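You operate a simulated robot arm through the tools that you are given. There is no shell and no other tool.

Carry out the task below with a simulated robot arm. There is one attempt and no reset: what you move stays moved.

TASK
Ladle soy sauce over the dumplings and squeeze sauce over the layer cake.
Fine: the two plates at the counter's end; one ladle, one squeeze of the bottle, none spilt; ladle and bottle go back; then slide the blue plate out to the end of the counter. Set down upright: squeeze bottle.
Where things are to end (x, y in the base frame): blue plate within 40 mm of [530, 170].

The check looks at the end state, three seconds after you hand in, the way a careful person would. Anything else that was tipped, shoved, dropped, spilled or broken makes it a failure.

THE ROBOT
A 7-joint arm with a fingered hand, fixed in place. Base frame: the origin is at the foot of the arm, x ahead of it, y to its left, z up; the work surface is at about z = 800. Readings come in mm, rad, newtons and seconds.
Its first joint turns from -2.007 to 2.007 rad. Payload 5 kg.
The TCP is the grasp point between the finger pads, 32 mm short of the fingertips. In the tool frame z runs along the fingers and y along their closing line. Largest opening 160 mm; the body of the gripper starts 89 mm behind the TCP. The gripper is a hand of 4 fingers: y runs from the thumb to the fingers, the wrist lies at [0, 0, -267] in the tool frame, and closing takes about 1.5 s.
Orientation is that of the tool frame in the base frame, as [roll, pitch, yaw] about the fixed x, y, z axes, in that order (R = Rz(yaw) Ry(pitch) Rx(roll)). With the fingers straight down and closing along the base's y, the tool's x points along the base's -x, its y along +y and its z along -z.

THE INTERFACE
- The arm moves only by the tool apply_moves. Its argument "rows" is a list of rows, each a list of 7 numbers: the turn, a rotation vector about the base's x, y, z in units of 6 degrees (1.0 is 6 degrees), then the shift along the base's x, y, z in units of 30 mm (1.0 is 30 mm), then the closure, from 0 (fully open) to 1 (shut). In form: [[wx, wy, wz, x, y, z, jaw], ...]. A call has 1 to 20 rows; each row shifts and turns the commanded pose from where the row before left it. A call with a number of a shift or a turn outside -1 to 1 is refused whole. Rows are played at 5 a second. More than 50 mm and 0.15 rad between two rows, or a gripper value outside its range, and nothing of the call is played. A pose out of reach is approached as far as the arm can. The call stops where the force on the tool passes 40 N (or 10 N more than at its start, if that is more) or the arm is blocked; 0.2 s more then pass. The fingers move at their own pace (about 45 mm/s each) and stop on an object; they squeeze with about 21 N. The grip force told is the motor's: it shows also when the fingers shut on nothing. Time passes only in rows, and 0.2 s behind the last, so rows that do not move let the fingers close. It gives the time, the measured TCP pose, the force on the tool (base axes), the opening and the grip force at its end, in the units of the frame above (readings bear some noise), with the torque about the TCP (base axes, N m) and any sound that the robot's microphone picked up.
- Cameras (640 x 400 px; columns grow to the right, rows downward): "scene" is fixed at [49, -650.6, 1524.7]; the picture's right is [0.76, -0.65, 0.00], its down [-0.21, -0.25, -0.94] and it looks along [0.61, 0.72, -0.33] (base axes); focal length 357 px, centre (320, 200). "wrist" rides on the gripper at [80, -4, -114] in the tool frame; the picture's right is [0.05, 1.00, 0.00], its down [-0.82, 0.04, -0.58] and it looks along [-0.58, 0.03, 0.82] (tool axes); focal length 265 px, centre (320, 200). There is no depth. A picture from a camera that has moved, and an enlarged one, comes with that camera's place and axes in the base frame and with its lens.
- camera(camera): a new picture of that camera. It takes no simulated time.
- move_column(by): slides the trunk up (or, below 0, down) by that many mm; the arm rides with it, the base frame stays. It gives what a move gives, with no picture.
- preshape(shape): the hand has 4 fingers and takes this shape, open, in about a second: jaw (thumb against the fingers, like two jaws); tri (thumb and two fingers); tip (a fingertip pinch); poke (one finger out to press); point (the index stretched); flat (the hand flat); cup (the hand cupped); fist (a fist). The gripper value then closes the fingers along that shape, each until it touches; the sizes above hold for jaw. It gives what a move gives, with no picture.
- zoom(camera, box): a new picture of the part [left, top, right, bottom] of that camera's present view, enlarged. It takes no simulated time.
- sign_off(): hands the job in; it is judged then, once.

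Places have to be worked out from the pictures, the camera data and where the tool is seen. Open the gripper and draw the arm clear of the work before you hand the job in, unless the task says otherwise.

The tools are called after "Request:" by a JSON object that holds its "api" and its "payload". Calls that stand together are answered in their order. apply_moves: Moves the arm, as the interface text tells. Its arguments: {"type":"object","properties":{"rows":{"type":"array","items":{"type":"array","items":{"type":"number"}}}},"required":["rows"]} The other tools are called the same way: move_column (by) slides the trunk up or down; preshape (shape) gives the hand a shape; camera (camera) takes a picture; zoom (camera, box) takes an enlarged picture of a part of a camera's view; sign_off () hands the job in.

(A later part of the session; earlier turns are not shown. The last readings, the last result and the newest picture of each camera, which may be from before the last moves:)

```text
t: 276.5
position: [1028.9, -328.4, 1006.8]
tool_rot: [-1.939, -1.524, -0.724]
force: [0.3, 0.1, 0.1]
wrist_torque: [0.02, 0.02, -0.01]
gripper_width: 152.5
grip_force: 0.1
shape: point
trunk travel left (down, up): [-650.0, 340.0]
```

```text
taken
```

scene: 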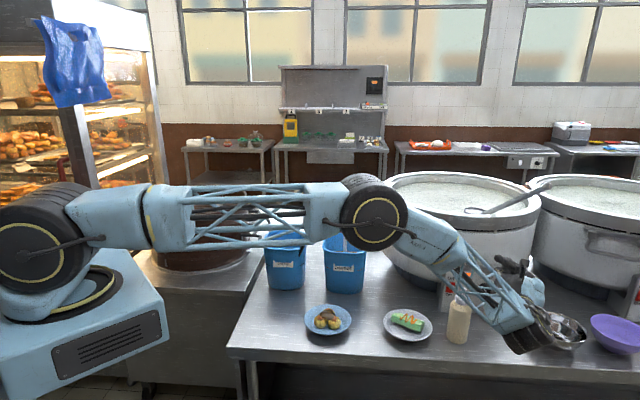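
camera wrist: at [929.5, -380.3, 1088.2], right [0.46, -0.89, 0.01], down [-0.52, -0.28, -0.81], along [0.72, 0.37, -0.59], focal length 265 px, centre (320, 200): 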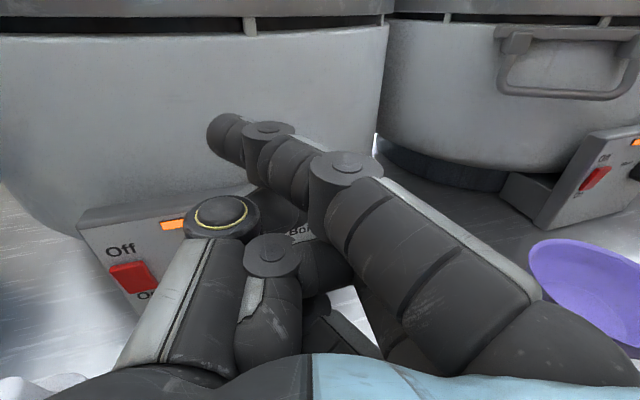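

The geometry checks out. I shift the fingertip over the knob's middle and lower most of the way.

Request:
{"api": "apply_moves", "payload": {"rows": [[0, 0, 0, 0.32, 0.15, -0.5, 0], [0, 0, 0, 0.32, 0.15, -0.7, 0], [0, 0, 0, 0, 0, -0.8, 0], [0, 0, 0, 0, 0, -0.6, 0]]}}

Request:
{"api": "camera", "payload": {"camera": "wrist"}}

Request:
{"api": "zoom", "payload": {"camera": "scene", "box": [430, 240, 550, 350]}}

```text
t: 277.5
position: [1048.6, -319.1, 926.8]
tool_rot: [-1.931, -1.526, -0.731]
force: [-0.2, -0.1, 0.7]
wrist_torque: [-0.02, 0.03, 0.01]
gripper_width: 152.3
grip_force: 0.0
shape: point
trunk travel left (down, up): [-650.0, 340.0]
```

```text
taken
camera wrist: at [948.1, -372.4, 1008.9], right [0.46, -0.89, 0.01], down [-0.52, -0.28, -0.81], along [0.72, 0.37, -0.59], focal length 265 px, centre (320, 200)
```

wrist: 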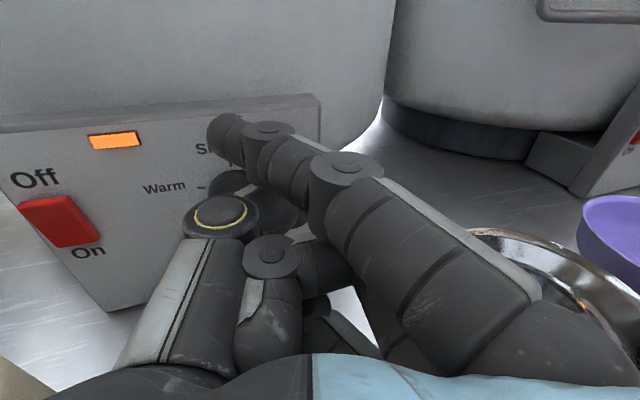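

```text
3.64 times, centred on (490, 295) of scene
camera zoom: at [49.0, -650.6, 1524.7], right [0.76, -0.65, 0.0], down [-0.21, -0.25, -0.94], along [0.61, 0.72, -0.33], focal length 1300 px, centre (-298, -146)
```

zoom: 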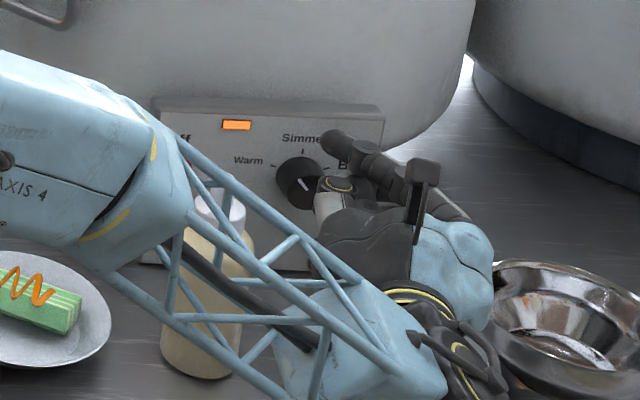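

The tip is about 14 mm right of and in front of the knob, and the thumb knuckle would reach the knob first. I raise slightly and pitch the hand 24° down so the index tip leads.

Request:
{"api": "apply_moves", "payload": {"rows": [[0, 0, 0, 0, 0, 0.5, 0], [-0.46, 0.886, 0, 0, 0, 0.1, 0], [-0.46, 0.886, 0, 0, 0, 0.1, 0], [-0.46, 0.886, 0, 0, 0, 0, 0], [-0.46, 0.886, 0, 0, 0, 0, 0]]}}

Request:
{"api": "camera", "payload": {"camera": "wrist"}}

Request:
{"api": "zoom", "payload": {"camera": "scene", "box": [430, 240, 550, 350]}}

```text
t: 278.7
position: [1047.8, -319.8, 950.8]
tool_rot: [-3.052, -1.133, 0.378]
force: [-0.2, 0.4, -0.2]
wrist_torque: [-0.01, -0.01, 0.01]
gripper_width: 152.4
grip_force: 0.1
shape: point
trunk travel left (down, up): [-650.0, 340.0]
```

```text
taken
camera wrist: at [986.1, -351.4, 1070.7], right [0.46, -0.89, 0.01], down [-0.77, -0.41, -0.5], along [0.44, 0.22, -0.87], focal length 265 px, centre (320, 200)
```

wrist: 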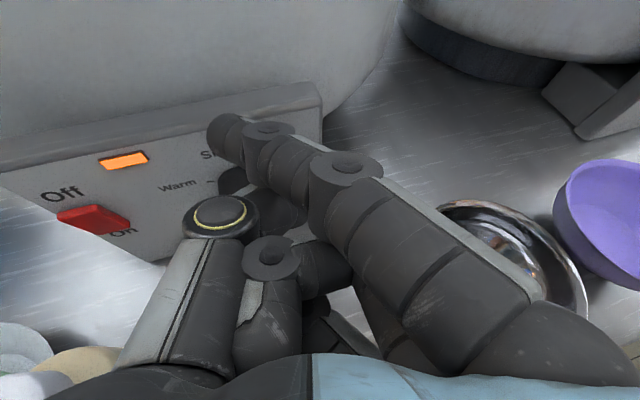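

```text
3.64 times, centred on (490, 295) of scene
camera zoom: at [49.0, -650.6, 1524.7], right [0.76, -0.65, 0.0], down [-0.21, -0.25, -0.94], along [0.61, 0.72, -0.33], focal length 1300 px, centre (-298, -146)
```

zoom: 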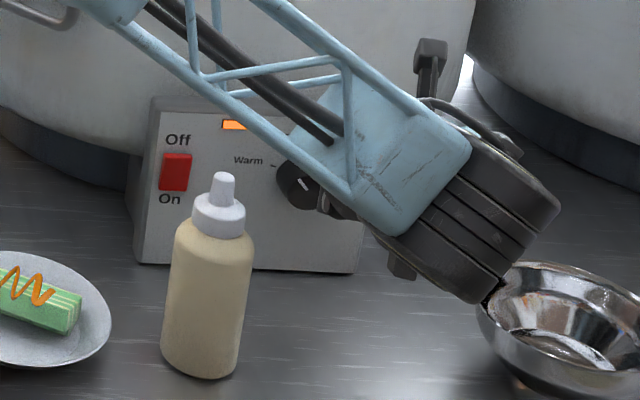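

The arm took another elbow posture but the hand is right; the tip is nearly above the knob's front, about 45 mm up. I shift 9 mm in and lower.

Request:
{"api": "apply_moves", "payload": {"rows": [[0, 0, 0, 0.22, 0.22, -0.2, 0], [0, 0, 0, 0, 0, -0.5, 0], [0, 0, 0, 0, 0, -0.5, 0]]}}

Request:
{"api": "zoom", "payload": {"camera": "wrist", "box": [100, 60, 320, 260]}}

Request:
{"api": "camera", "payload": {"camera": "scene"}}

```text
t: 279.5
position: [1055.1, -312.1, 913.9]
tool_rot: [-3.047, -1.136, 0.379]
force: [0.4, -0.5, -0.1]
wrist_torque: [0.0, 0.02, 0.01]
gripper_width: 152.3
grip_force: 0.1
shape: point
trunk travel left (down, up): [-650.0, 340.0]
```

```text
2.00 times, centred on (210, 160) of wrist
camera zoom: at [992.7, -344.7, 1033.6], right [0.47, -0.89, 0.01], down [-0.77, -0.41, -0.5], along [0.44, 0.23, -0.87], focal length 531 px, centre (540, 280)
```

zoom: 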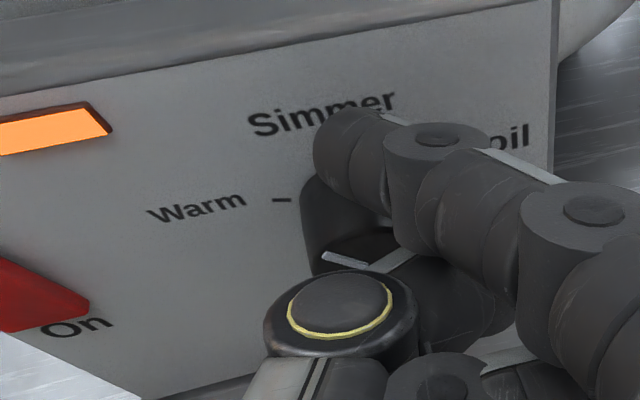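

```text
taken
```

scene: 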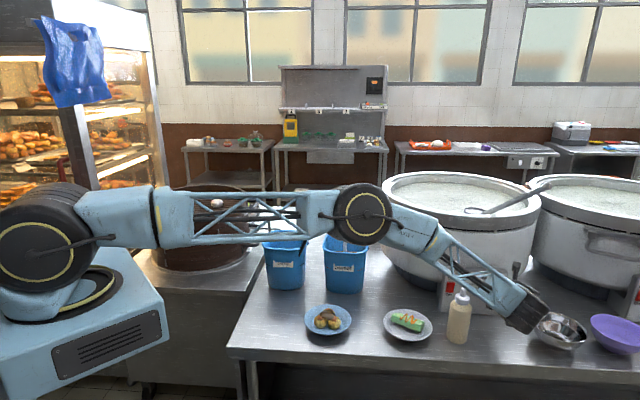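

The fingertip is right above the knob. I lower in small steps until it touches.

Request:
{"api": "apply_moves", "payload": {"rows": [[0, 0, 0, 0, 0, -0.2, 0]]}}

Request:
{"api": "apply_moves", "payload": {"rows": [[0, 0, 0, 0, 0, -0.1, 0]]}}

Request:
{"api": "apply_moves", "payload": {"rows": [[0, 0, 0, 0, 0, -0.1, 0]]}}

Request:
{"api": "zoom", "payload": {"camera": "wrist", "box": [100, 60, 320, 260]}}

```text
t: 279.9
position: [1056.1, -313.3, 907.9]
tool_rot: [-3.049, -1.136, 0.376]
force: [-0.6, -0.1, 0.5]
wrist_torque: [-0.01, 0.03, -0.01]
gripper_width: 152.2
grip_force: 0.1
shape: point
trunk travel left (down, up): [-650.0, 340.0]
```

```text
t: 280.3
position: [1057.0, -313.4, 904.4]
tool_rot: [-3.047, -1.134, 0.378]
force: [1.0, -0.2, 0.2]
wrist_torque: [0.02, 0.02, -0.01]
gripper_width: 152.2
grip_force: 0.1
shape: point
trunk travel left (down, up): [-650.0, 340.0]
```

```text
t: 280.7
position: [1056.8, -313.1, 900.4]
tool_rot: [-3.05, -1.134, 0.377]
force: [-0.3, -0.5, 0.5]
wrist_torque: [-0.02, 0.01, 0.01]
gripper_width: 152.4
grip_force: 0.1
shape: point
trunk travel left (down, up): [-650.0, 340.0]
```

```text
2.00 times, centred on (210, 160) of wrist
camera zoom: at [993.7, -345.1, 1022.1], right [0.47, -0.89, 0.01], down [-0.77, -0.41, -0.5], along [0.44, 0.23, -0.87], focal length 531 px, centre (540, 280)
```

zoom: 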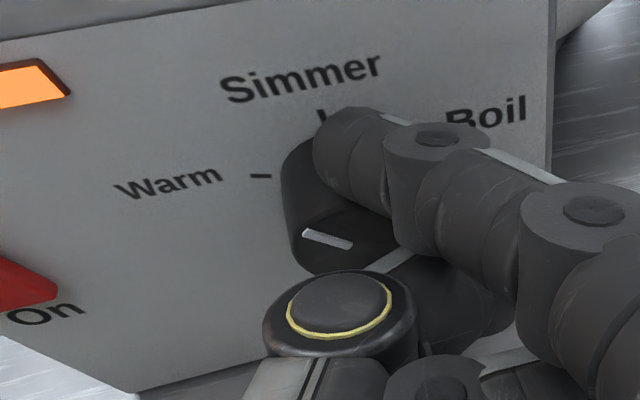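

Request:
{"api": "apply_moves", "payload": {"rows": [[0, 0, 0, 0, 0, -0.12, 0]]}}

Request:
{"api": "apply_moves", "payload": {"rows": [[0, 0, 0, 0, 0, -0.12, 0]]}}

Request:
{"api": "zoom", "payload": {"camera": "wrist", "box": [100, 60, 320, 260]}}

```text
t: 281.1
position: [1056.2, -313.0, 900.1]
tool_rot: [-3.05, -1.133, 0.381]
force: [0.4, -2.1, 3.8]
wrist_torque: [0.24, -0.01, -0.04]
gripper_width: 152.4
grip_force: 0.1
shape: point
trunk travel left (down, up): [-650.0, 340.0]
```

```text
t: 281.5
position: [1054.8, -313.6, 897.0]
tool_rot: [-3.048, -1.138, 0.378]
force: [2.9, -7.3, 9.1]
wrist_torque: [0.59, 0.03, -0.17]
gripper_width: 0.1
grip_force: 0.0
shape: point
trunk travel left (down, up): [-650.0, 340.0]
```

```text
2.00 times, centred on (210, 160) of wrist
camera zoom: at [992.4, -346.1, 1017.4], right [0.46, -0.89, 0.01], down [-0.77, -0.41, -0.5], along [0.45, 0.22, -0.87], focal length 531 px, centre (540, 280)
```

zoom: 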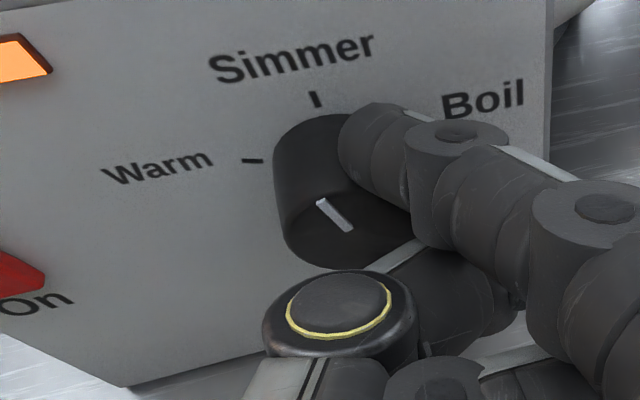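

Touching on its right side turned it further clockwise; pressing down on the knob's left side will turn it back. I lift, shift 26 mm left, and press there.

Request:
{"api": "apply_moves", "payload": {"rows": [[0, 0, 0, 0, 0, 0.5, 0], [0, 0, 0, -0.3, 0.31, 0.2, 0], [0, 0, 0, -0.3, 0.31, 0, 0]]}}

Request:
{"api": "zoom", "payload": {"camera": "wrist", "box": [100, 60, 320, 260]}}

```text
t: 282.3
position: [1037.4, -294.1, 917.3]
tool_rot: [-3.05, -1.134, 0.38]
force: [-0.3, 0.0, 1.4]
wrist_torque: [0.0, -0.03, 0.0]
gripper_width: 0.0
grip_force: 0.1
shape: point
trunk travel left (down, up): [-650.0, 340.0]
```

```text
2.00 times, centred on (210, 160) of wrist
camera zoom: at [974.9, -325.4, 1037.1], right [0.47, -0.89, 0.01], down [-0.77, -0.41, -0.5], along [0.44, 0.23, -0.87], focal length 531 px, centre (540, 280)
```

zoom: 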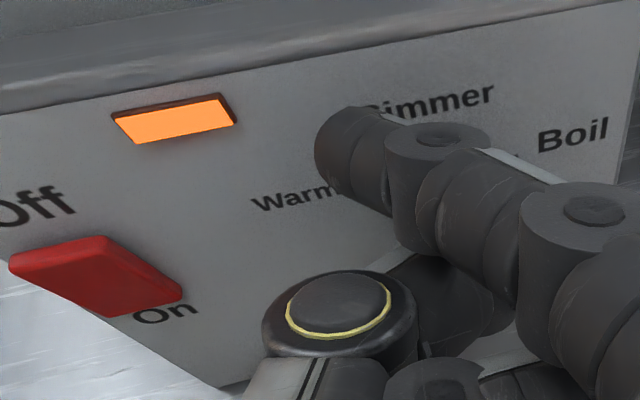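

Request:
{"api": "apply_moves", "payload": {"rows": [[0, 0, 0, -0.3, 0.31, 0, 0], [0, 0, 0, 0, 0, -0.3, 0]]}}

Request:
{"api": "apply_moves", "payload": {"rows": [[0, 0, 0, 0, 0, -0.2, 0]]}}

Request:
{"api": "zoom", "payload": {"camera": "wrist", "box": [100, 60, 320, 260]}}

Request:
{"api": "zoom", "payload": {"camera": "scene", "box": [430, 240, 550, 350]}}

```text
t: 282.9
position: [1029.6, -285.6, 906.5]
tool_rot: [-3.049, -1.133, 0.376]
force: [0.4, -0.2, 0.3]
wrist_torque: [0.01, 0.01, 0.03]
gripper_width: 0.1
grip_force: 0.1
shape: point
trunk travel left (down, up): [-650.0, 340.0]
```

```text
t: 283.3
position: [1029.8, -286.1, 900.2]
tool_rot: [-3.049, -1.135, 0.377]
force: [0.2, -0.8, 0.2]
wrist_torque: [-0.02, -0.01, 0.02]
gripper_width: 0.0
grip_force: 0.2
shape: point
trunk travel left (down, up): [-650.0, 340.0]
```

```text
2.00 times, centred on (210, 160) of wrist
camera zoom: at [966.5, -317.4, 1021.0], right [0.47, -0.89, 0.01], down [-0.77, -0.41, -0.5], along [0.44, 0.23, -0.87], focal length 531 px, centre (540, 280)
```

zoom: 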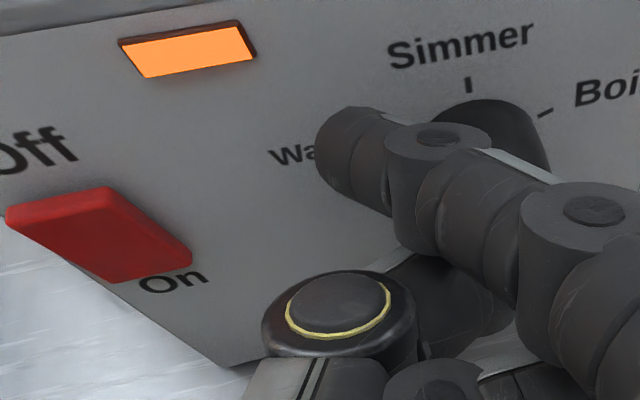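

```text
3.64 times, centred on (490, 295) of scene
camera zoom: at [49.0, -650.6, 1524.7], right [0.76, -0.65, 0.0], down [-0.21, -0.25, -0.94], along [0.61, 0.72, -0.33], focal length 1300 px, centre (-298, -146)
```

zoom: 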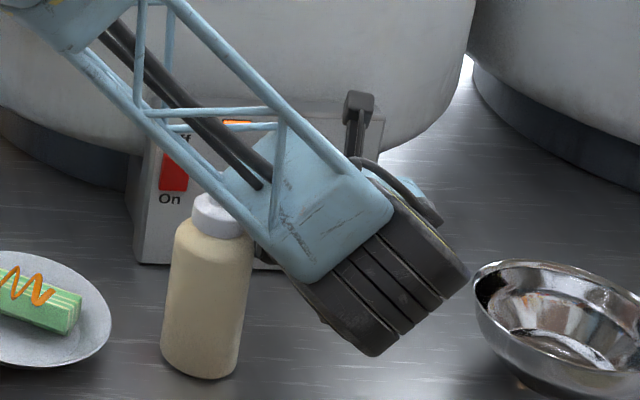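

The finger now lies over the knob's left part. I press down in small steps.

Request:
{"api": "apply_moves", "payload": {"rows": [[0, 0, 0, 0, 0, -0.12, 0]]}}

Request:
{"api": "apply_moves", "payload": {"rows": [[0, 0, 0, 0, 0, -0.12, 0]]}}

Request:
{"api": "zoom", "payload": {"camera": "wrist", "box": [100, 60, 320, 260]}}

Request:
{"api": "camera", "payload": {"camera": "wrist"}}

```text
t: 283.7
position: [1028.8, -286.3, 897.1]
tool_rot: [-3.049, -1.135, 0.378]
force: [0.6, -0.6, -0.3]
wrist_torque: [0.0, 0.02, -0.03]
gripper_width: 0.0
grip_force: 0.1
shape: point
trunk travel left (down, up): [-650.0, 340.0]
```

```text
t: 284.1
position: [1029.3, -285.8, 894.5]
tool_rot: [-3.049, -1.136, 0.377]
force: [-0.5, 0.1, 0.1]
wrist_torque: [0.0, 0.04, -0.01]
gripper_width: 0.1
grip_force: 0.1
shape: point
trunk travel left (down, up): [-650.0, 340.0]
```

```text
2.00 times, centred on (210, 160) of wrist
camera zoom: at [966.9, -317.6, 1014.1], right [0.47, -0.89, 0.01], down [-0.77, -0.41, -0.5], along [0.44, 0.23, -0.87], focal length 531 px, centre (540, 280)
```

zoom: 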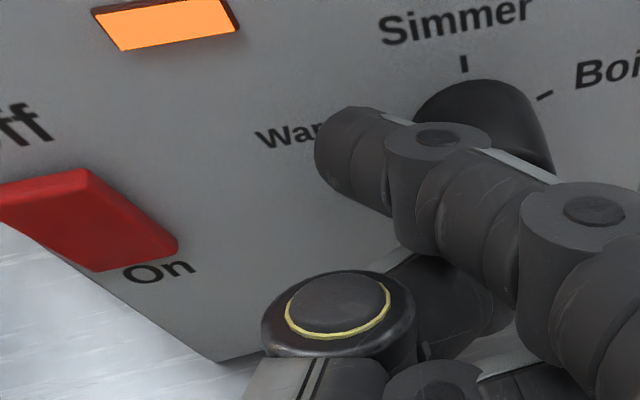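

```text
taken
camera wrist: at [966.9, -317.6, 1014.1], right [0.47, -0.89, 0.01], down [-0.77, -0.41, -0.5], along [0.44, 0.23, -0.87], focal length 265 px, centre (320, 200)
```

wrist: 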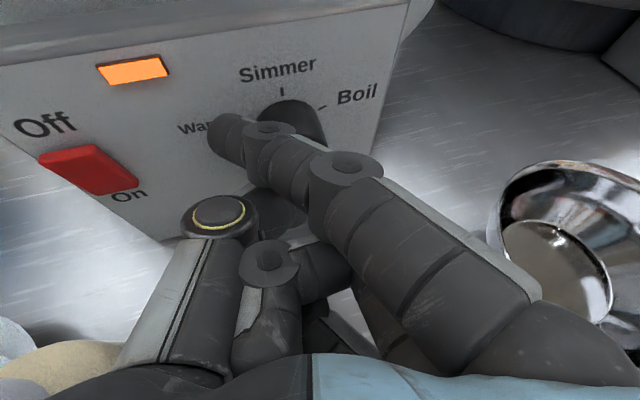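

The finger is now just left of the knob without contact. I'll instead rest it on the knob's top and drag it to the left.

Request:
{"api": "apply_moves", "payload": {"rows": [[0, 0, 0, 0, 0, 0.8, 0], [0, 0, 0, 0.3, -0.3, 0, 0], [0, 0, 0, 0.3, -0.3, 0, 0], [0, 0, 0, 0, 0, -0.2, 0]]}}

Request:
{"api": "zoom", "payload": {"camera": "wrist", "box": [100, 60, 320, 260]}}

```text
t: 285.1
position: [1046.2, -302.8, 913.4]
tool_rot: [-3.048, -1.135, 0.379]
force: [-0.6, -1.2, 0.4]
wrist_torque: [0.01, 0.0, -0.01]
gripper_width: 0.5
grip_force: 0.1
shape: point
trunk travel left (down, up): [-650.0, 340.0]
```

```text
2.00 times, centred on (210, 160) of wrist
camera zoom: at [984.1, -334.8, 1033.1], right [0.47, -0.89, 0.01], down [-0.77, -0.41, -0.5], along [0.44, 0.23, -0.87], focal length 531 px, centre (540, 280)
```

zoom: 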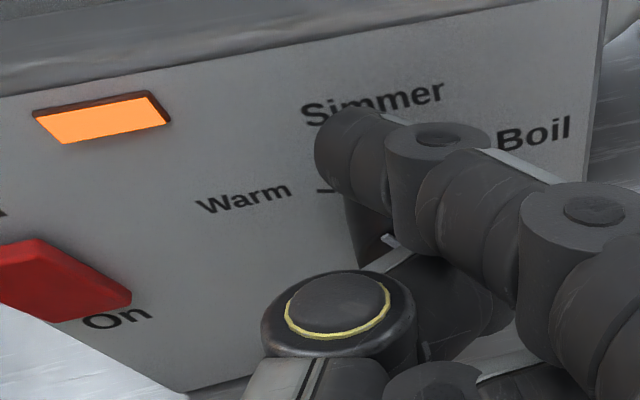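

Request:
{"api": "apply_moves", "payload": {"rows": [[0, 0, 0, 0, 0, -0.3, 0]]}}

Request:
{"api": "apply_moves", "payload": {"rows": [[0, 0, 0, 0, 0, -0.12, 0]]}}

Request:
{"api": "apply_moves", "payload": {"rows": [[0, 0, 0, 0, 0, -0.1, 0]]}}

Request:
{"api": "zoom", "payload": {"camera": "wrist", "box": [100, 60, 320, 260]}}

```text
t: 285.5
position: [1047.1, -302.5, 903.9]
tool_rot: [-3.049, -1.135, 0.378]
force: [-0.1, 0.0, -0.1]
wrist_torque: [-0.01, 0.01, 0.02]
gripper_width: 0.1
grip_force: 0.2
shape: point
trunk travel left (down, up): [-650.0, 340.0]
```

```text
t: 285.9
position: [1047.3, -302.5, 899.4]
tool_rot: [-3.049, -1.134, 0.379]
force: [0.5, 0.2, 1.1]
wrist_torque: [0.02, 0.01, 0.0]
gripper_width: 152.3
grip_force: 0.0
shape: point
trunk travel left (down, up): [-650.0, 340.0]
```

```text
t: 286.3
position: [1047.2, -302.5, 897.9]
tool_rot: [-3.047, -1.136, 0.379]
force: [1.0, 1.9, 6.3]
wrist_torque: [0.27, 0.02, 0.0]
gripper_width: 152.4
grip_force: 0.2
shape: point
trunk travel left (down, up): [-650.0, 340.0]
```

```text
2.00 times, centred on (210, 160) of wrist
camera zoom: at [984.1, -333.4, 1018.5], right [0.47, -0.88, 0.01], down [-0.77, -0.41, -0.5], along [0.44, 0.23, -0.87], focal length 531 px, centre (540, 280)
```

zoom: 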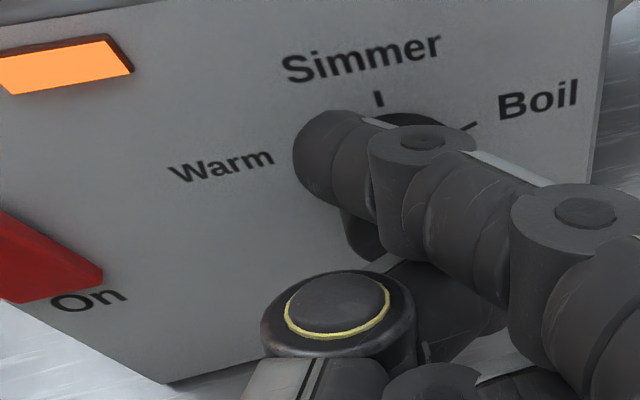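

Contact on the knob's top (6 N). Now I drag the finger left with a slight downward press.

Request:
{"api": "apply_moves", "payload": {"rows": [[0, 0, 0, -0.12, 0.12, -0.02, 0], [0, 0, 0, -0.12, 0.12, -0.04, 0], [0, 0, 0, -0.12, 0.12, -0.06, 0]]}}

Request:
{"api": "zoom", "payload": {"camera": "wrist", "box": [100, 60, 320, 260]}}

```text
t: 287.1
position: [1036.7, -291.7, 891.7]
tool_rot: [-3.048, -1.134, 0.376]
force: [0.6, 0.0, 0.1]
wrist_torque: [0.0, -0.01, -0.01]
gripper_width: 152.4
grip_force: 0.0
shape: point
trunk travel left (down, up): [-650.0, 340.0]
```

```text
2.00 times, centred on (210, 160) of wrist
camera zoom: at [973.9, -323.6, 1013.3], right [0.47, -0.89, 0.01], down [-0.77, -0.41, -0.5], along [0.44, 0.23, -0.87], focal length 531 px, centre (540, 280)
```

zoom: 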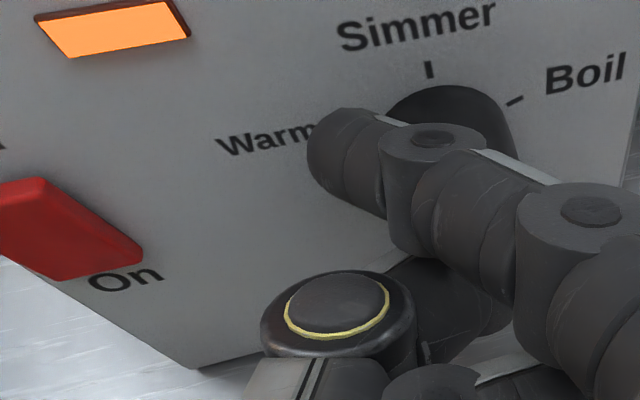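

It slid off on the left side. I raise the hand to read the knob.

Request:
{"api": "apply_moves", "payload": {"rows": [[0, 0, 0, -0.1, -0.1, 0.8, 0], [0, 0, 0, -0.2, -0.2, 0.8, 0], [0, 0, 0, -0.5, -0.4, 0.6, 0], [0, 0, 0, -0.5, -0.4, 0.4, 0]]}}

Request:
{"api": "camera", "payload": {"camera": "wrist"}}

Request:
{"api": "zoom", "payload": {"camera": "scene", "box": [430, 240, 550, 350]}}

```text
t: 288.1
position: [994.7, -326.3, 972.4]
tool_rot: [-3.046, -1.134, 0.378]
force: [-0.3, 0.2, -0.7]
wrist_torque: [0.02, 0.05, 0.02]
gripper_width: 152.3
grip_force: 0.0
shape: point
trunk travel left (down, up): [-650.0, 340.0]
```

```text
taken
camera wrist: at [932.6, -358.0, 1092.5], right [0.47, -0.88, 0.01], down [-0.77, -0.41, -0.5], along [0.44, 0.23, -0.87], focal length 265 px, centre (320, 200)
```

wrist: 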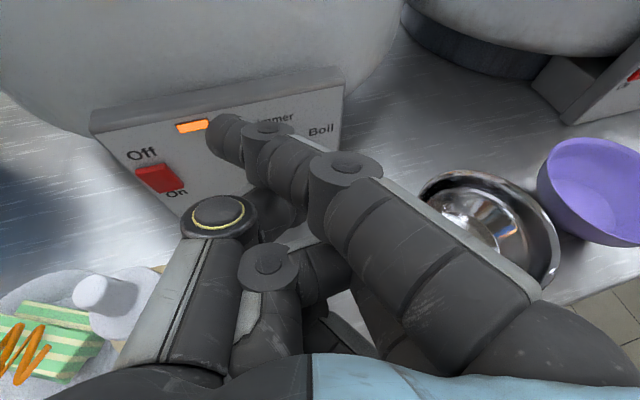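

```text
3.64 times, centred on (490, 295) of scene
camera zoom: at [49.0, -650.6, 1524.7], right [0.76, -0.65, 0.0], down [-0.21, -0.25, -0.94], along [0.61, 0.72, -0.33], focal length 1300 px, centre (-298, -146)
```

zoom: 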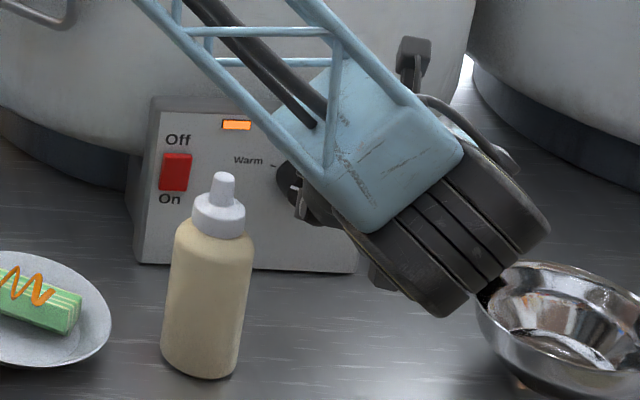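

Request:
{"api": "apply_moves", "payload": {"rows": [[0, 0, 0, 0, 0, 0.9, 0], [0, 0, 0, 0, 0, 0.9, 0], [0, 0, 0, 0, -0.6, 0.9, 0], [0, 0, 0, 0, -0.9, 0.5, 0], [0, 0, 0, 0, -0.9, 0, 0]]}}

Request:
{"api": "zoom", "payload": {"camera": "scene", "box": [430, 250, 520, 330]}}

Request:
{"api": "camera", "payload": {"camera": "wrist"}}

```text
t: 289.3
position: [997.7, -398.8, 1066.7]
tool_rot: [-3.044, -1.135, 0.376]
force: [-0.1, -0.7, 0.0]
wrist_torque: [0.02, -0.01, -0.01]
gripper_width: 152.4
grip_force: 0.0
shape: point
trunk travel left (down, up): [-650.0, 340.0]
```

```text
5.00 times, centred on (475, 290) of scene
camera zoom: at [49.0, -650.6, 1524.7], right [0.76, -0.65, 0.0], down [-0.21, -0.25, -0.94], along [0.61, 0.72, -0.33], focal length 1787 px, centre (-455, -250)
```

zoom: 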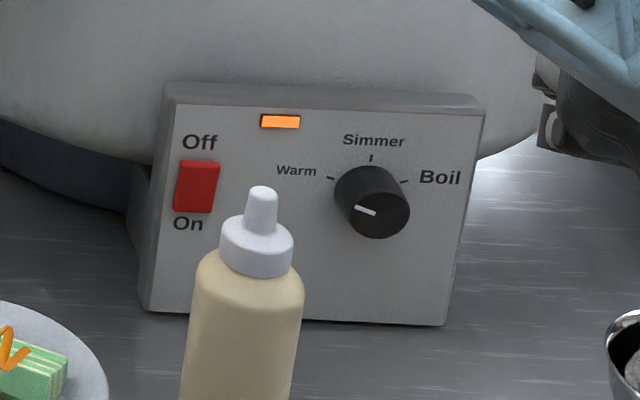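

```text
taken
camera wrist: at [934.8, -430.2, 1187.2], right [0.47, -0.89, 0.01], down [-0.77, -0.41, -0.5], along [0.44, 0.23, -0.87], focal length 265 px, centre (320, 200)
```

wrist: 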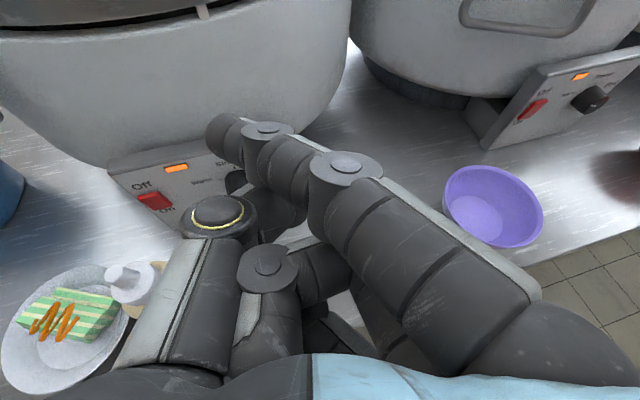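

The knob is back at "Warm", as it was, and the bottle stands upright in its place. Now the blue plate: I retreat toward the middle, pitching the hand to point straight down.

Request:
{"api": "apply_moves", "payload": {"rows": [[0, 0, 0, -0.5, 0, 0.9, 0], [0, 0, 0, -0.9, 0.3, 0.9, 0], [0, 0, 0, -0.9, 0.5, 0.9, 0], [-0.46, 0.886, 0, -0.9, 0.6, 0, 0], [-0.46, 0.886, 0, -0.9, 0.6, 0, 0], [-0.46, 0.886, 0, -0.9, 0.6, 0, 0], [-0.46, 0.886, 0, -0.9, 0.6, 0, 0], [-0.46, 0.886, 0, -0.5, 0.6, 0, 0], [-0.46, 0.886, 0, -0.5, 0.6, 0, 0], [-0.46, 0.886, 0, 0, 0.6, 0, 0], [-0.46, 0.886, 0, 0, 0.6, 0, 0], [-0.46, 0.886, 0, 0, 0.6, 0, 0], [-0.46, 0.886, 0, 0, 0.6, 0, 0], [-0.46, 0.886, 0, 0, 0, 0, 0]]}}

Request:
{"api": "preshape", "payload": {"shape": "jaw"}}

Request:
{"api": "camera", "payload": {"camera": "scene"}}

Request:
{"api": "camera", "payload": {"camera": "wrist"}}

```text
t: 292.3
position: [791.4, -237.0, 1147.5]
tool_rot: [-3.125, -0.352, 0.434]
force: [0.5, -1.0, -0.5]
wrist_torque: [0.0, 0.0, 0.02]
gripper_width: 152.3
grip_force: 0.0
shape: point
out of reach, approached as far as the arm can: row 11, 12, 13, 14
trunk travel left (down, up): [-650.0, 340.0]
```

```text
t: 293.2
position: [790.5, -237.6, 1148.8]
tool_rot: [-3.124, -0.351, 0.436]
force: [-0.3, 0.2, 1.2]
wrist_torque: [-0.01, -0.03, 0.01]
gripper_width: 159.9
grip_force: 0.0
shape: jaw
trunk travel left (down, up): [-650.0, 340.0]
```

```text
taken
```

scene: 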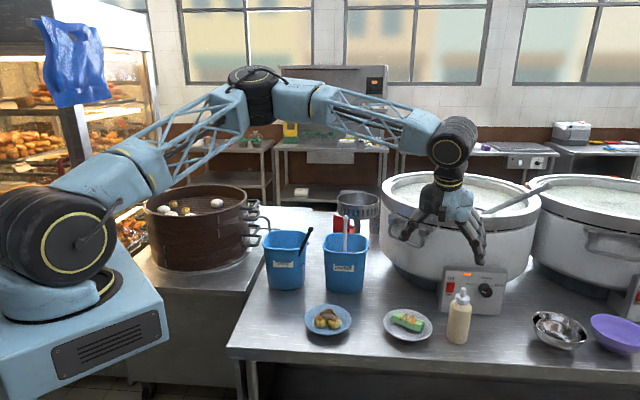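

```text
taken
camera wrist: at [821.9, -219.8, 1283.7], right [0.47, -0.88, 0.0], down [-0.85, -0.45, 0.26], along [-0.23, -0.12, -0.97], focal length 265 px, centre (320, 200)
```

wrist: 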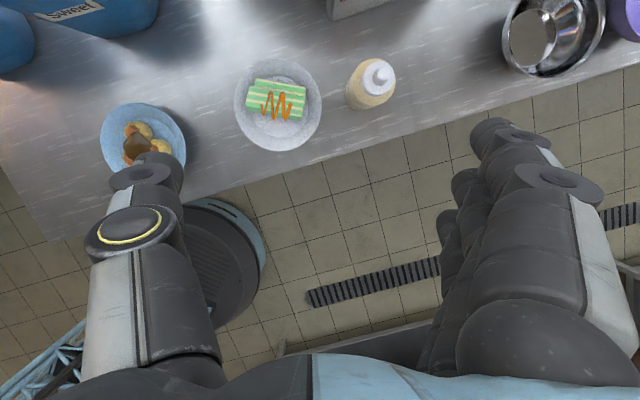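

The hand reached a roll limit just short of vertical; turning it the other way about the vertical relieves that. I yaw it to line up with the push direction and move above the spot behind the blue plate.

Request:
{"api": "apply_moves", "payload": {"rows": [[0, 0, 1, -0.08, 0.33, 0, 0.3], [0, 0, 1, -0.08, 0.33, 0, 0.3], [0, 0, 1, -0.08, 0.33, 0, 0.3], [0, 0, 1, -0.08, 0.33, 0, 0.3], [0, 0, 1, -0.08, 0.33, 0, 0.3], [0, 0, 1, -0.08, 0.33, 0, 0.3], [0, 0, 1, -0.08, 0.33, 0, 0.3], [0, 0, 1, -0.08, 0.33, 0, 0.3], [0, 0, 1, -0.08, 0.33, 0, 0.3], [0, 0, 1, -0.08, 0.33, 0, 0.3], [0, 0, 1, -0.08, 0.33, 0, 0.3], [0, 0, 1, -0.08, 0.33, 0, 0.3], [0, 0, 1, -0.08, 0.33, 0, 0.3], [0, 0, 1, -0.08, 0.33, 0, 0.3], [0, 0, 1, -0.08, 0.33, 0, 0.3], [0, 0, 1, -0.08, 0.33, 0, 0.3], [0, 0, 1, -0.08, 0.33, 0, 0.3]]}}

Request:
{"api": "camera", "payload": {"camera": "wrist"}}

Request:
{"api": "camera", "payload": {"camera": "scene"}}

```text
t: 296.8
position: [750.3, -69.5, 1149.6]
tool_rot: [-3.125, -0.351, 2.217]
force: [0.1, -0.3, 0.5]
wrist_torque: [-0.01, 0.0, 0.01]
gripper_width: 112.3
grip_force: 0.0
shape: jaw
trunk travel left (down, up): [-650.0, 340.0]
```

```text
taken
camera wrist: at [725.7, -42.3, 1283.4], right [0.76, 0.64, 0.0], down [0.62, -0.74, 0.26], along [0.17, -0.2, -0.97], focal length 265 px, centre (320, 200)
```

wrist: 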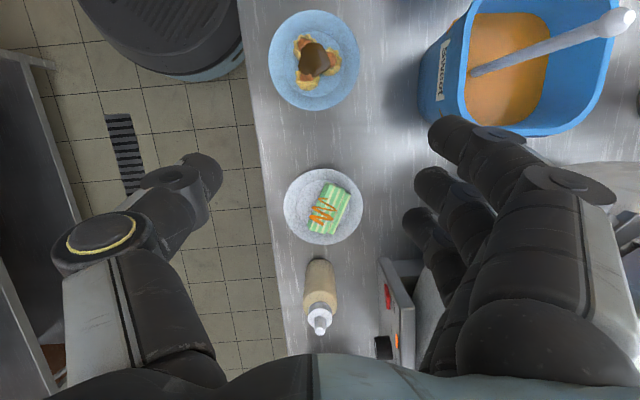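

```text
taken
```

scene: 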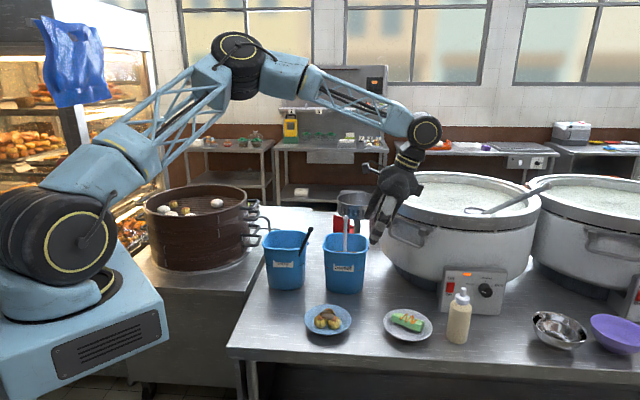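

The plates are clear from above: blue plate centre (653, 31). I straighten the hand to vertical and align the yaw.

Request:
{"api": "apply_moves", "payload": {"rows": [[-0.766, -0.643, 0, 0, 0, 0, 0.4], [-0.766, -0.643, 0, 0, 0, 0, 0.44], [-0.766, -0.643, 0, 0, 0, 0, 0.44], [-0.25, -0.21, 0.6, 0, 0, 0, 0.44]]}}

Request:
{"api": "camera", "payload": {"camera": "wrist"}}

```text
t: 297.8
position: [750.7, -70.6, 1147.3]
tool_rot: [3.141, -0.003, 2.28]
force: [-0.3, 0.5, -1.2]
wrist_torque: [-0.02, 0.01, -0.04]
gripper_width: 90.1
grip_force: 0.1
shape: jaw
trunk travel left (down, up): [-650.0, 340.0]
```

```text
taken
camera wrist: at [694.6, -13.3, 1261.7], right [0.72, 0.69, 0.0], down [0.56, -0.59, 0.58], along [0.4, -0.42, -0.82], focal length 265 px, centre (320, 200)
```

wrist: 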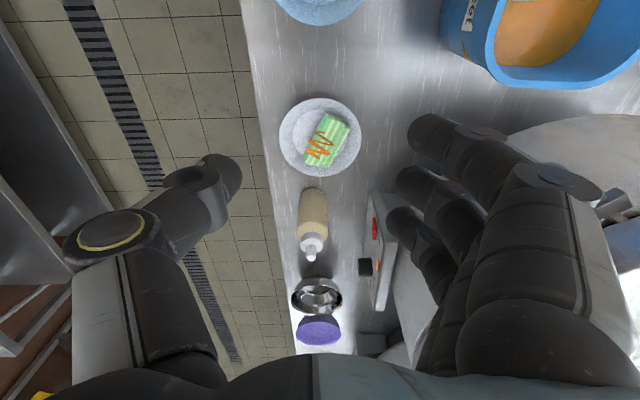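

Vertical and aligned. I move over the spot just behind the plate and descend to table height in steps.

Request:
{"api": "apply_moves", "payload": {"rows": [[0, 0, 0, -0.32, 0.62, 0, 0.44], [0, 0, 0, -0.32, 0.62, -0.3, 0.44], [0, 0, 0, 0, 0, -0.9, 0.44], [0, 0, 0, 0, 0, -0.9, 0.44], [0, 0, 0, 0, 0, -0.9, 0.44], [0, 0, 0, 0, 0, -0.9, 0.44], [0, 0, 0, 0, 0, -0.9, 0.44], [0, 0, 0, 0, 0, -0.9, 0.44], [0, 0, 0, 0, 0, -0.9, 0.44], [0, 0, 0, 0, 0, -0.9, 0.44]]}}

Request:
{"api": "camera", "payload": {"camera": "scene"}}

Request:
{"api": "zoom", "payload": {"camera": "scene", "box": [260, 200, 420, 350]}}

```text
t: 300.0
position: [733.4, -33.1, 922.3]
tool_rot: [3.141, -0.003, 2.279]
force: [-0.7, -0.2, -0.3]
wrist_torque: [0.01, 0.01, 0.04]
gripper_width: 90.4
grip_force: 0.1
shape: jaw
trunk travel left (down, up): [-650.0, 340.0]
```

```text
taken
```

scene: 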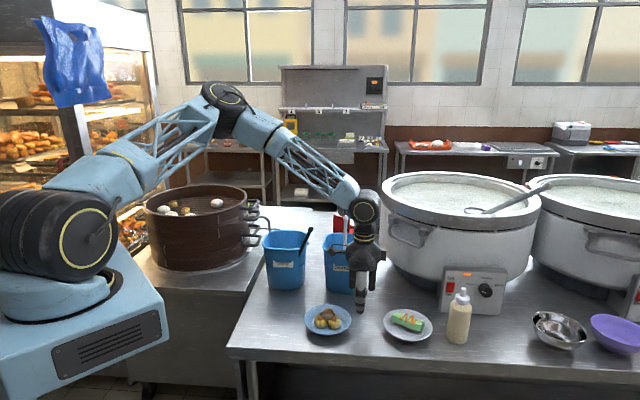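

```text
2.67 times, centred on (340, 275) of scene
camera zoom: at [49.0, -650.6, 1524.7], right [0.76, -0.65, 0.0], down [-0.21, -0.25, -0.94], along [0.61, 0.72, -0.33], focal length 953 px, centre (267, 0)
```

zoom: 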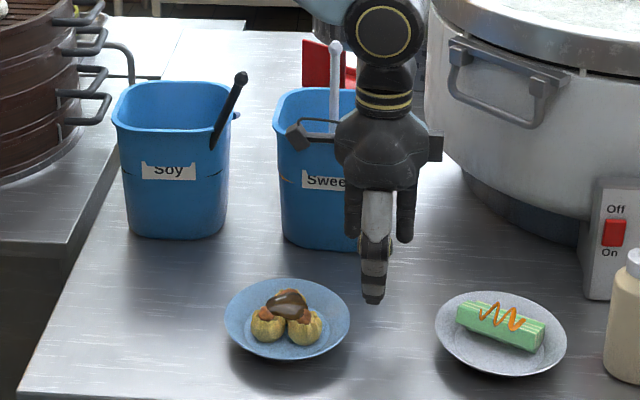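

Request:
{"api": "apply_moves", "payload": {"rows": [[0, 0, 0, 0, 0, -0.9, 0.44], [0, 0, 0, 0, 0, -0.9, 0.44], [0, 0, 0, 0, 0, -0.6, 0.44], [0, 0, 0, 0, 0, -0.25, 0.44]]}}

Request:
{"api": "camera", "payload": {"camera": "wrist"}}

Request:
{"api": "zoom", "payload": {"camera": "scene", "box": [280, 240, 400, 350]}}

```text
t: 301.0
position: [731.2, -34.9, 843.9]
tool_rot: [3.141, -0.003, 2.281]
force: [0.1, 0.3, 0.4]
wrist_torque: [0.01, 0.05, 0.01]
gripper_width: 90.3
grip_force: 0.0
shape: jaw
trunk travel left (down, up): [-650.0, 340.0]
```

```text
taken
camera wrist: at [675.3, 22.9, 957.1], right [0.72, 0.69, 0.0], down [0.56, -0.59, 0.57], along [0.4, -0.42, -0.82], focal length 265 px, centre (320, 200)
```

wrist: 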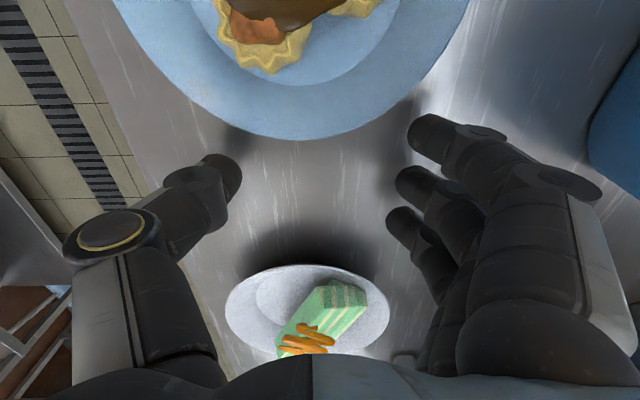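

```text
3.64 times, centred on (340, 295) of scene
camera zoom: at [49.0, -650.6, 1524.7], right [0.76, -0.65, 0.0], down [-0.21, -0.25, -0.94], along [0.61, 0.72, -0.33], focal length 1300 px, centre (247, -146)
```

zoom: 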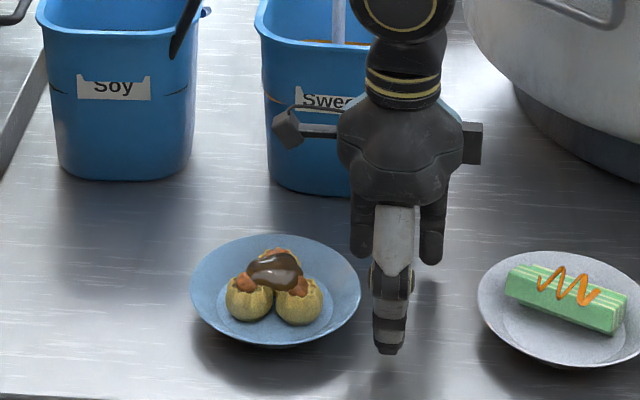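

Fingertips stand behind the plate's rim, thumb on one side and fingers on the other. I push slowly along the line to the target, first half.

Request:
{"api": "apply_moves", "payload": {"rows": [[0, 0, 0, -0.2, 0.23, 0, 0.44], [0, 0, 0, -0.22, 0.25, 0, 0.44], [0, 0, 0, -0.22, 0.25, 0, 0.44], [0, 0, 0, -0.22, 0.25, 0, 0.44], [0, 0, 0, -0.22, 0.25, 0, 0.44], [0, 0, 0, -0.22, 0.25, 0, 0.44], [0, 0, 0, -0.22, 0.25, 0, 0.44], [0, 0, 0, -0.22, 0.25, 0, 0.44], [0, 0, 0, -0.15, 0.17, 0, 0.44]]}}

Request:
{"api": "camera", "payload": {"camera": "wrist"}}

Request:
{"api": "zoom", "payload": {"camera": "scene", "box": [220, 230, 380, 360]}}

```text
t: 303.0
position: [673.1, 31.8, 844.5]
tool_rot: [-3.14, -0.003, 2.279]
force: [1.0, -0.5, -0.5]
wrist_torque: [-0.03, 0.0, -0.02]
gripper_width: 90.4
grip_force: 0.1
shape: jaw
trunk travel left (down, up): [-650.0, 340.0]
```

```text
taken
camera wrist: at [617.2, 88.9, 958.1], right [0.72, 0.69, 0.0], down [0.56, -0.59, 0.57], along [0.4, -0.42, -0.82], focal length 265 px, centre (320, 200)
```

wrist: 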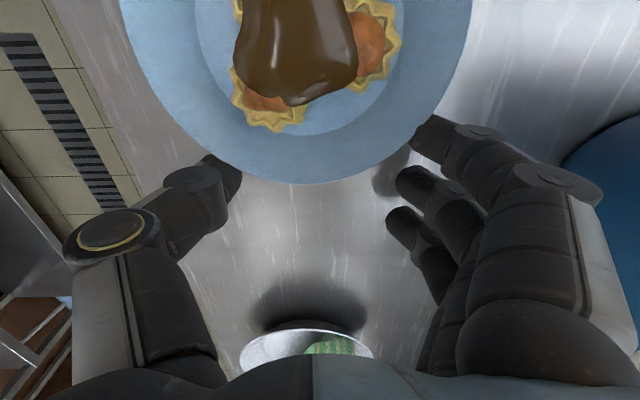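

```text
3.08 times, centred on (300, 295) of scene
camera zoom: at [49.0, -650.6, 1524.7], right [0.76, -0.65, 0.0], down [-0.21, -0.25, -0.94], along [0.61, 0.72, -0.33], focal length 1100 px, centre (382, -92)
```

zoom: 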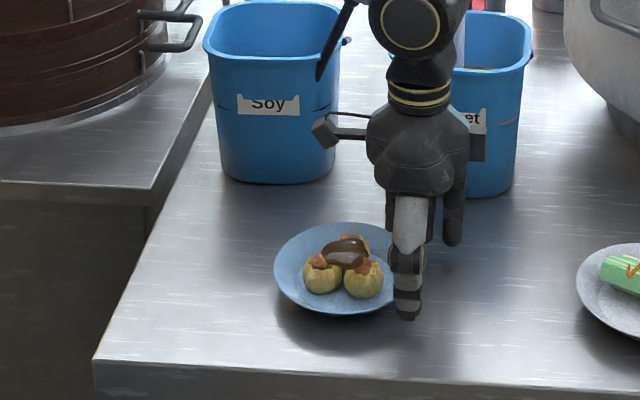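

The plate slides cleanly, now near (613, 80). I continue.

Request:
{"api": "apply_moves", "payload": {"rows": [[0, 0, 0, -0.18, 0.2, 0, 0.44], [0, 0, 0, -0.22, 0.25, 0, 0.44], [0, 0, 0, -0.22, 0.25, 0, 0.44], [0, 0, 0, -0.22, 0.25, 0, 0.44], [0, 0, 0, -0.22, 0.25, 0, 0.44], [0, 0, 0, -0.22, 0.25, 0, 0.44], [0, 0, 0, -0.15, 0.17, 0, 0.44]]}}

Request:
{"api": "zoom", "payload": {"camera": "scene", "box": [220, 200, 380, 360]}}

```text
t: 304.6
position: [632.8, 80.9, 842.8]
tool_rot: [-3.141, -0.004, 2.28]
force: [-0.1, 0.7, -0.4]
wrist_torque: [0.02, -0.02, 0.01]
gripper_width: 90.4
grip_force: 0.1
shape: jaw
trunk travel left (down, up): [-650.0, 340.0]
```

```text
2.50 times, centred on (300, 280) of scene
camera zoom: at [49.0, -650.6, 1524.7], right [0.76, -0.65, 0.0], down [-0.21, -0.25, -0.94], along [0.61, 0.72, -0.33], focal length 894 px, centre (370, 0)
```

zoom: 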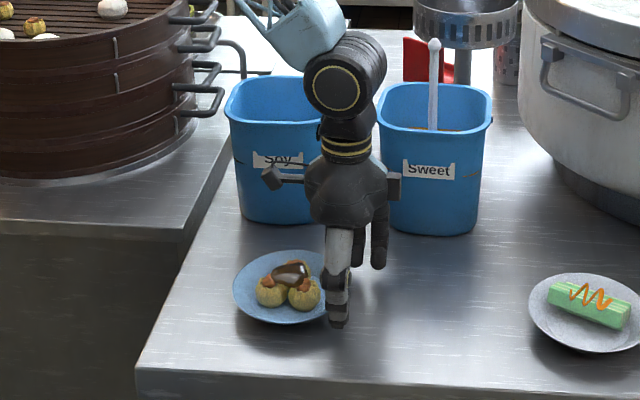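

Request:
{"api": "apply_moves", "payload": {"rows": [[0, 0, 0, -0.18, 0.19, 0, 0.44], [0, 0, 0, -0.23, 0.25, 0, 0.44], [0, 0, 0, -0.23, 0.25, 0, 0.44], [0, 0, 0, -0.23, 0.25, 0, 0.44], [0, 0, 0, -0.23, 0.25, 0, 0.44], [0, 0, 0, -0.18, 0.15, 0, 0.44], [0, 0, 0, 0, 0, 0, 0.44]]}}

Request:
{"api": "zoom", "payload": {"camera": "scene", "box": [220, 200, 380, 360]}}

Request:
{"api": "camera", "payload": {"camera": "wrist"}}

```text
t: 306.2
position: [594.0, 119.8, 843.7]
tool_rot: [3.141, -0.003, 2.279]
force: [-0.1, -0.3, -0.6]
wrist_torque: [0.01, 0.02, 0.0]
gripper_width: 90.4
grip_force: 0.0
shape: jaw
trunk travel left (down, up): [-650.0, 340.0]
```

```text
2.50 times, centred on (300, 280) of scene
camera zoom: at [49.0, -650.6, 1524.7], right [0.76, -0.65, 0.0], down [-0.21, -0.25, -0.94], along [0.61, 0.72, -0.33], focal length 894 px, centre (370, 0)
```

zoom: 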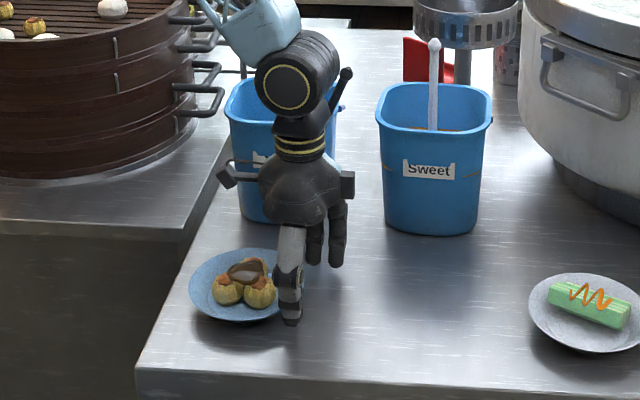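

```text
taken
camera wrist: at [537.8, 177.8, 957.5], right [0.72, 0.69, 0.0], down [0.56, -0.59, 0.57], along [0.4, -0.42, -0.82], focal length 265 px, centre (320, 200)
```

wrist: 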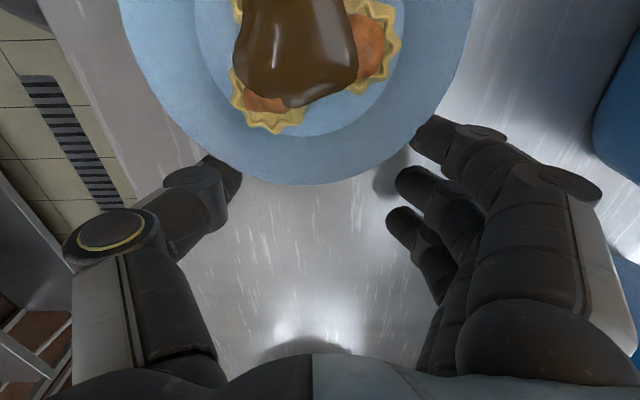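

The blue plate is at about (532, 168) — on target. I back the hand straight off and raise it clear.

Request:
{"api": "apply_moves", "payload": {"rows": [[0, 0, 0, 0.25, -0.29, 0, 0.44], [0, 0, 0, 0.5, -0.58, 0, 0.44], [0, 0, 0, 0.5, -0.58, 0, 0.44], [0, 0, 0, 0, -0.2, 0.7, 0.44], [0, 0, 0, 0, -0.2, 0.9, 0.44], [0, 0, 0, 0, 0, 0.9, 0.44], [0, 0, 0, 0, 0, 0.9, 0.44], [0, 0, 0, 0, 0, 0.9, 0.44], [0, 0, 0, 0, 0, 0.9, 0.44], [0, 0, 0, 0, 0, 0.9, 0.44], [0, 0, 0, 0, 0, 0.9, 0.3], [0, 0, 0, 0, 0, 0.9, 0.1], [0, 0, 0, 0, 0, 0.9, 0], [0, 0, 0, 0, 0, 0.9, 0]]}}

Request:
{"api": "camera", "payload": {"camera": "scene"}}

Request:
{"api": "camera", "payload": {"camera": "wrist"}}

```text
t: 309.2
position: [632.3, 63.5, 1135.1]
tool_rot: [3.139, -0.003, 2.281]
force: [-0.5, -0.9, -0.3]
wrist_torque: [-0.01, 0.01, 0.02]
gripper_width: 160.1
grip_force: 0.0
shape: jaw
trunk travel left (down, up): [-650.0, 340.0]
```

```text
taken
```

scene: 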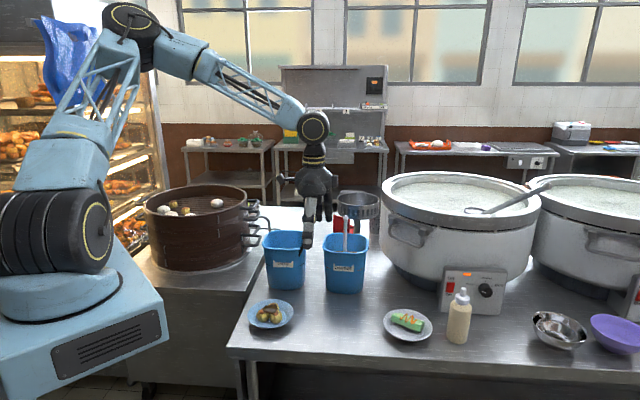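

```text
taken
camera wrist: at [577.0, 121.9, 1248.6], right [0.72, 0.69, 0.0], down [0.56, -0.59, 0.57], along [0.4, -0.42, -0.82], focal length 265 px, centre (320, 200)
```

wrist: 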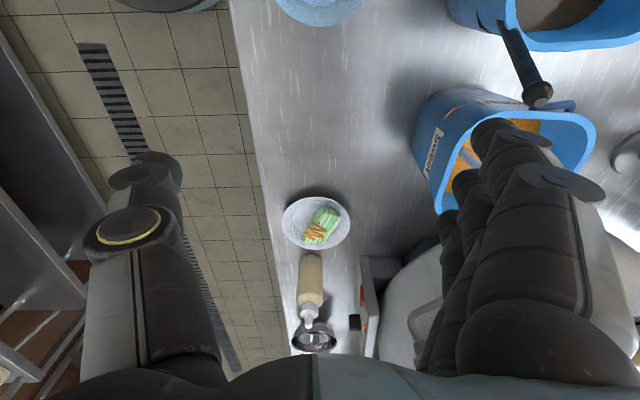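

Everything is clear. Before handing in I check how the soy ladle rests in its bucket.

Request:
{"api": "zoom", "payload": {"camera": "wrist", "box": [420, 0, 640, 140]}}

Request:
{"api": "zoom", "payload": {"camera": "scene", "box": [250, 215, 330, 295]}}

```text
2.86 times, centred on (530, 70) of wrist
camera zoom: at [577.0, 121.9, 1248.6], right [0.72, 0.69, 0.0], down [0.56, -0.59, 0.57], along [0.4, -0.42, -0.82], focal length 758 px, centre (-280, 571)
```

zoom: 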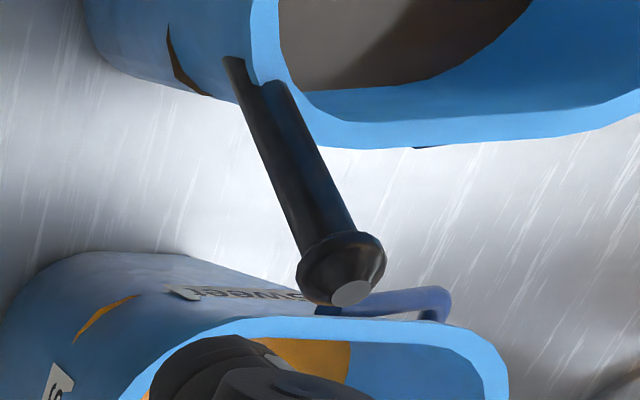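

```text
5.00 times, centred on (290, 255) of scene
camera zoom: at [49.0, -650.6, 1524.7], right [0.76, -0.65, 0.0], down [-0.21, -0.25, -0.94], along [0.61, 0.72, -0.33], focal length 1787 px, centre (470, -75)
```

zoom: 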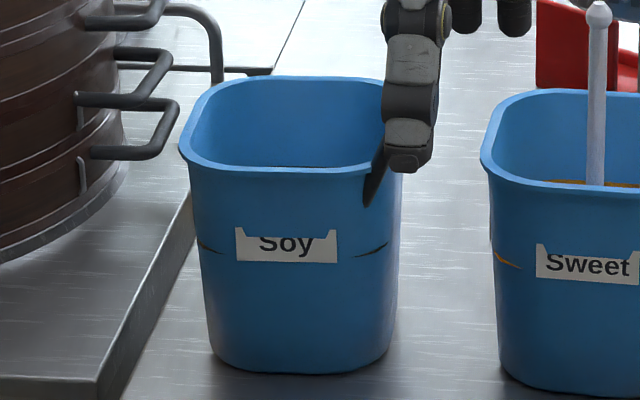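

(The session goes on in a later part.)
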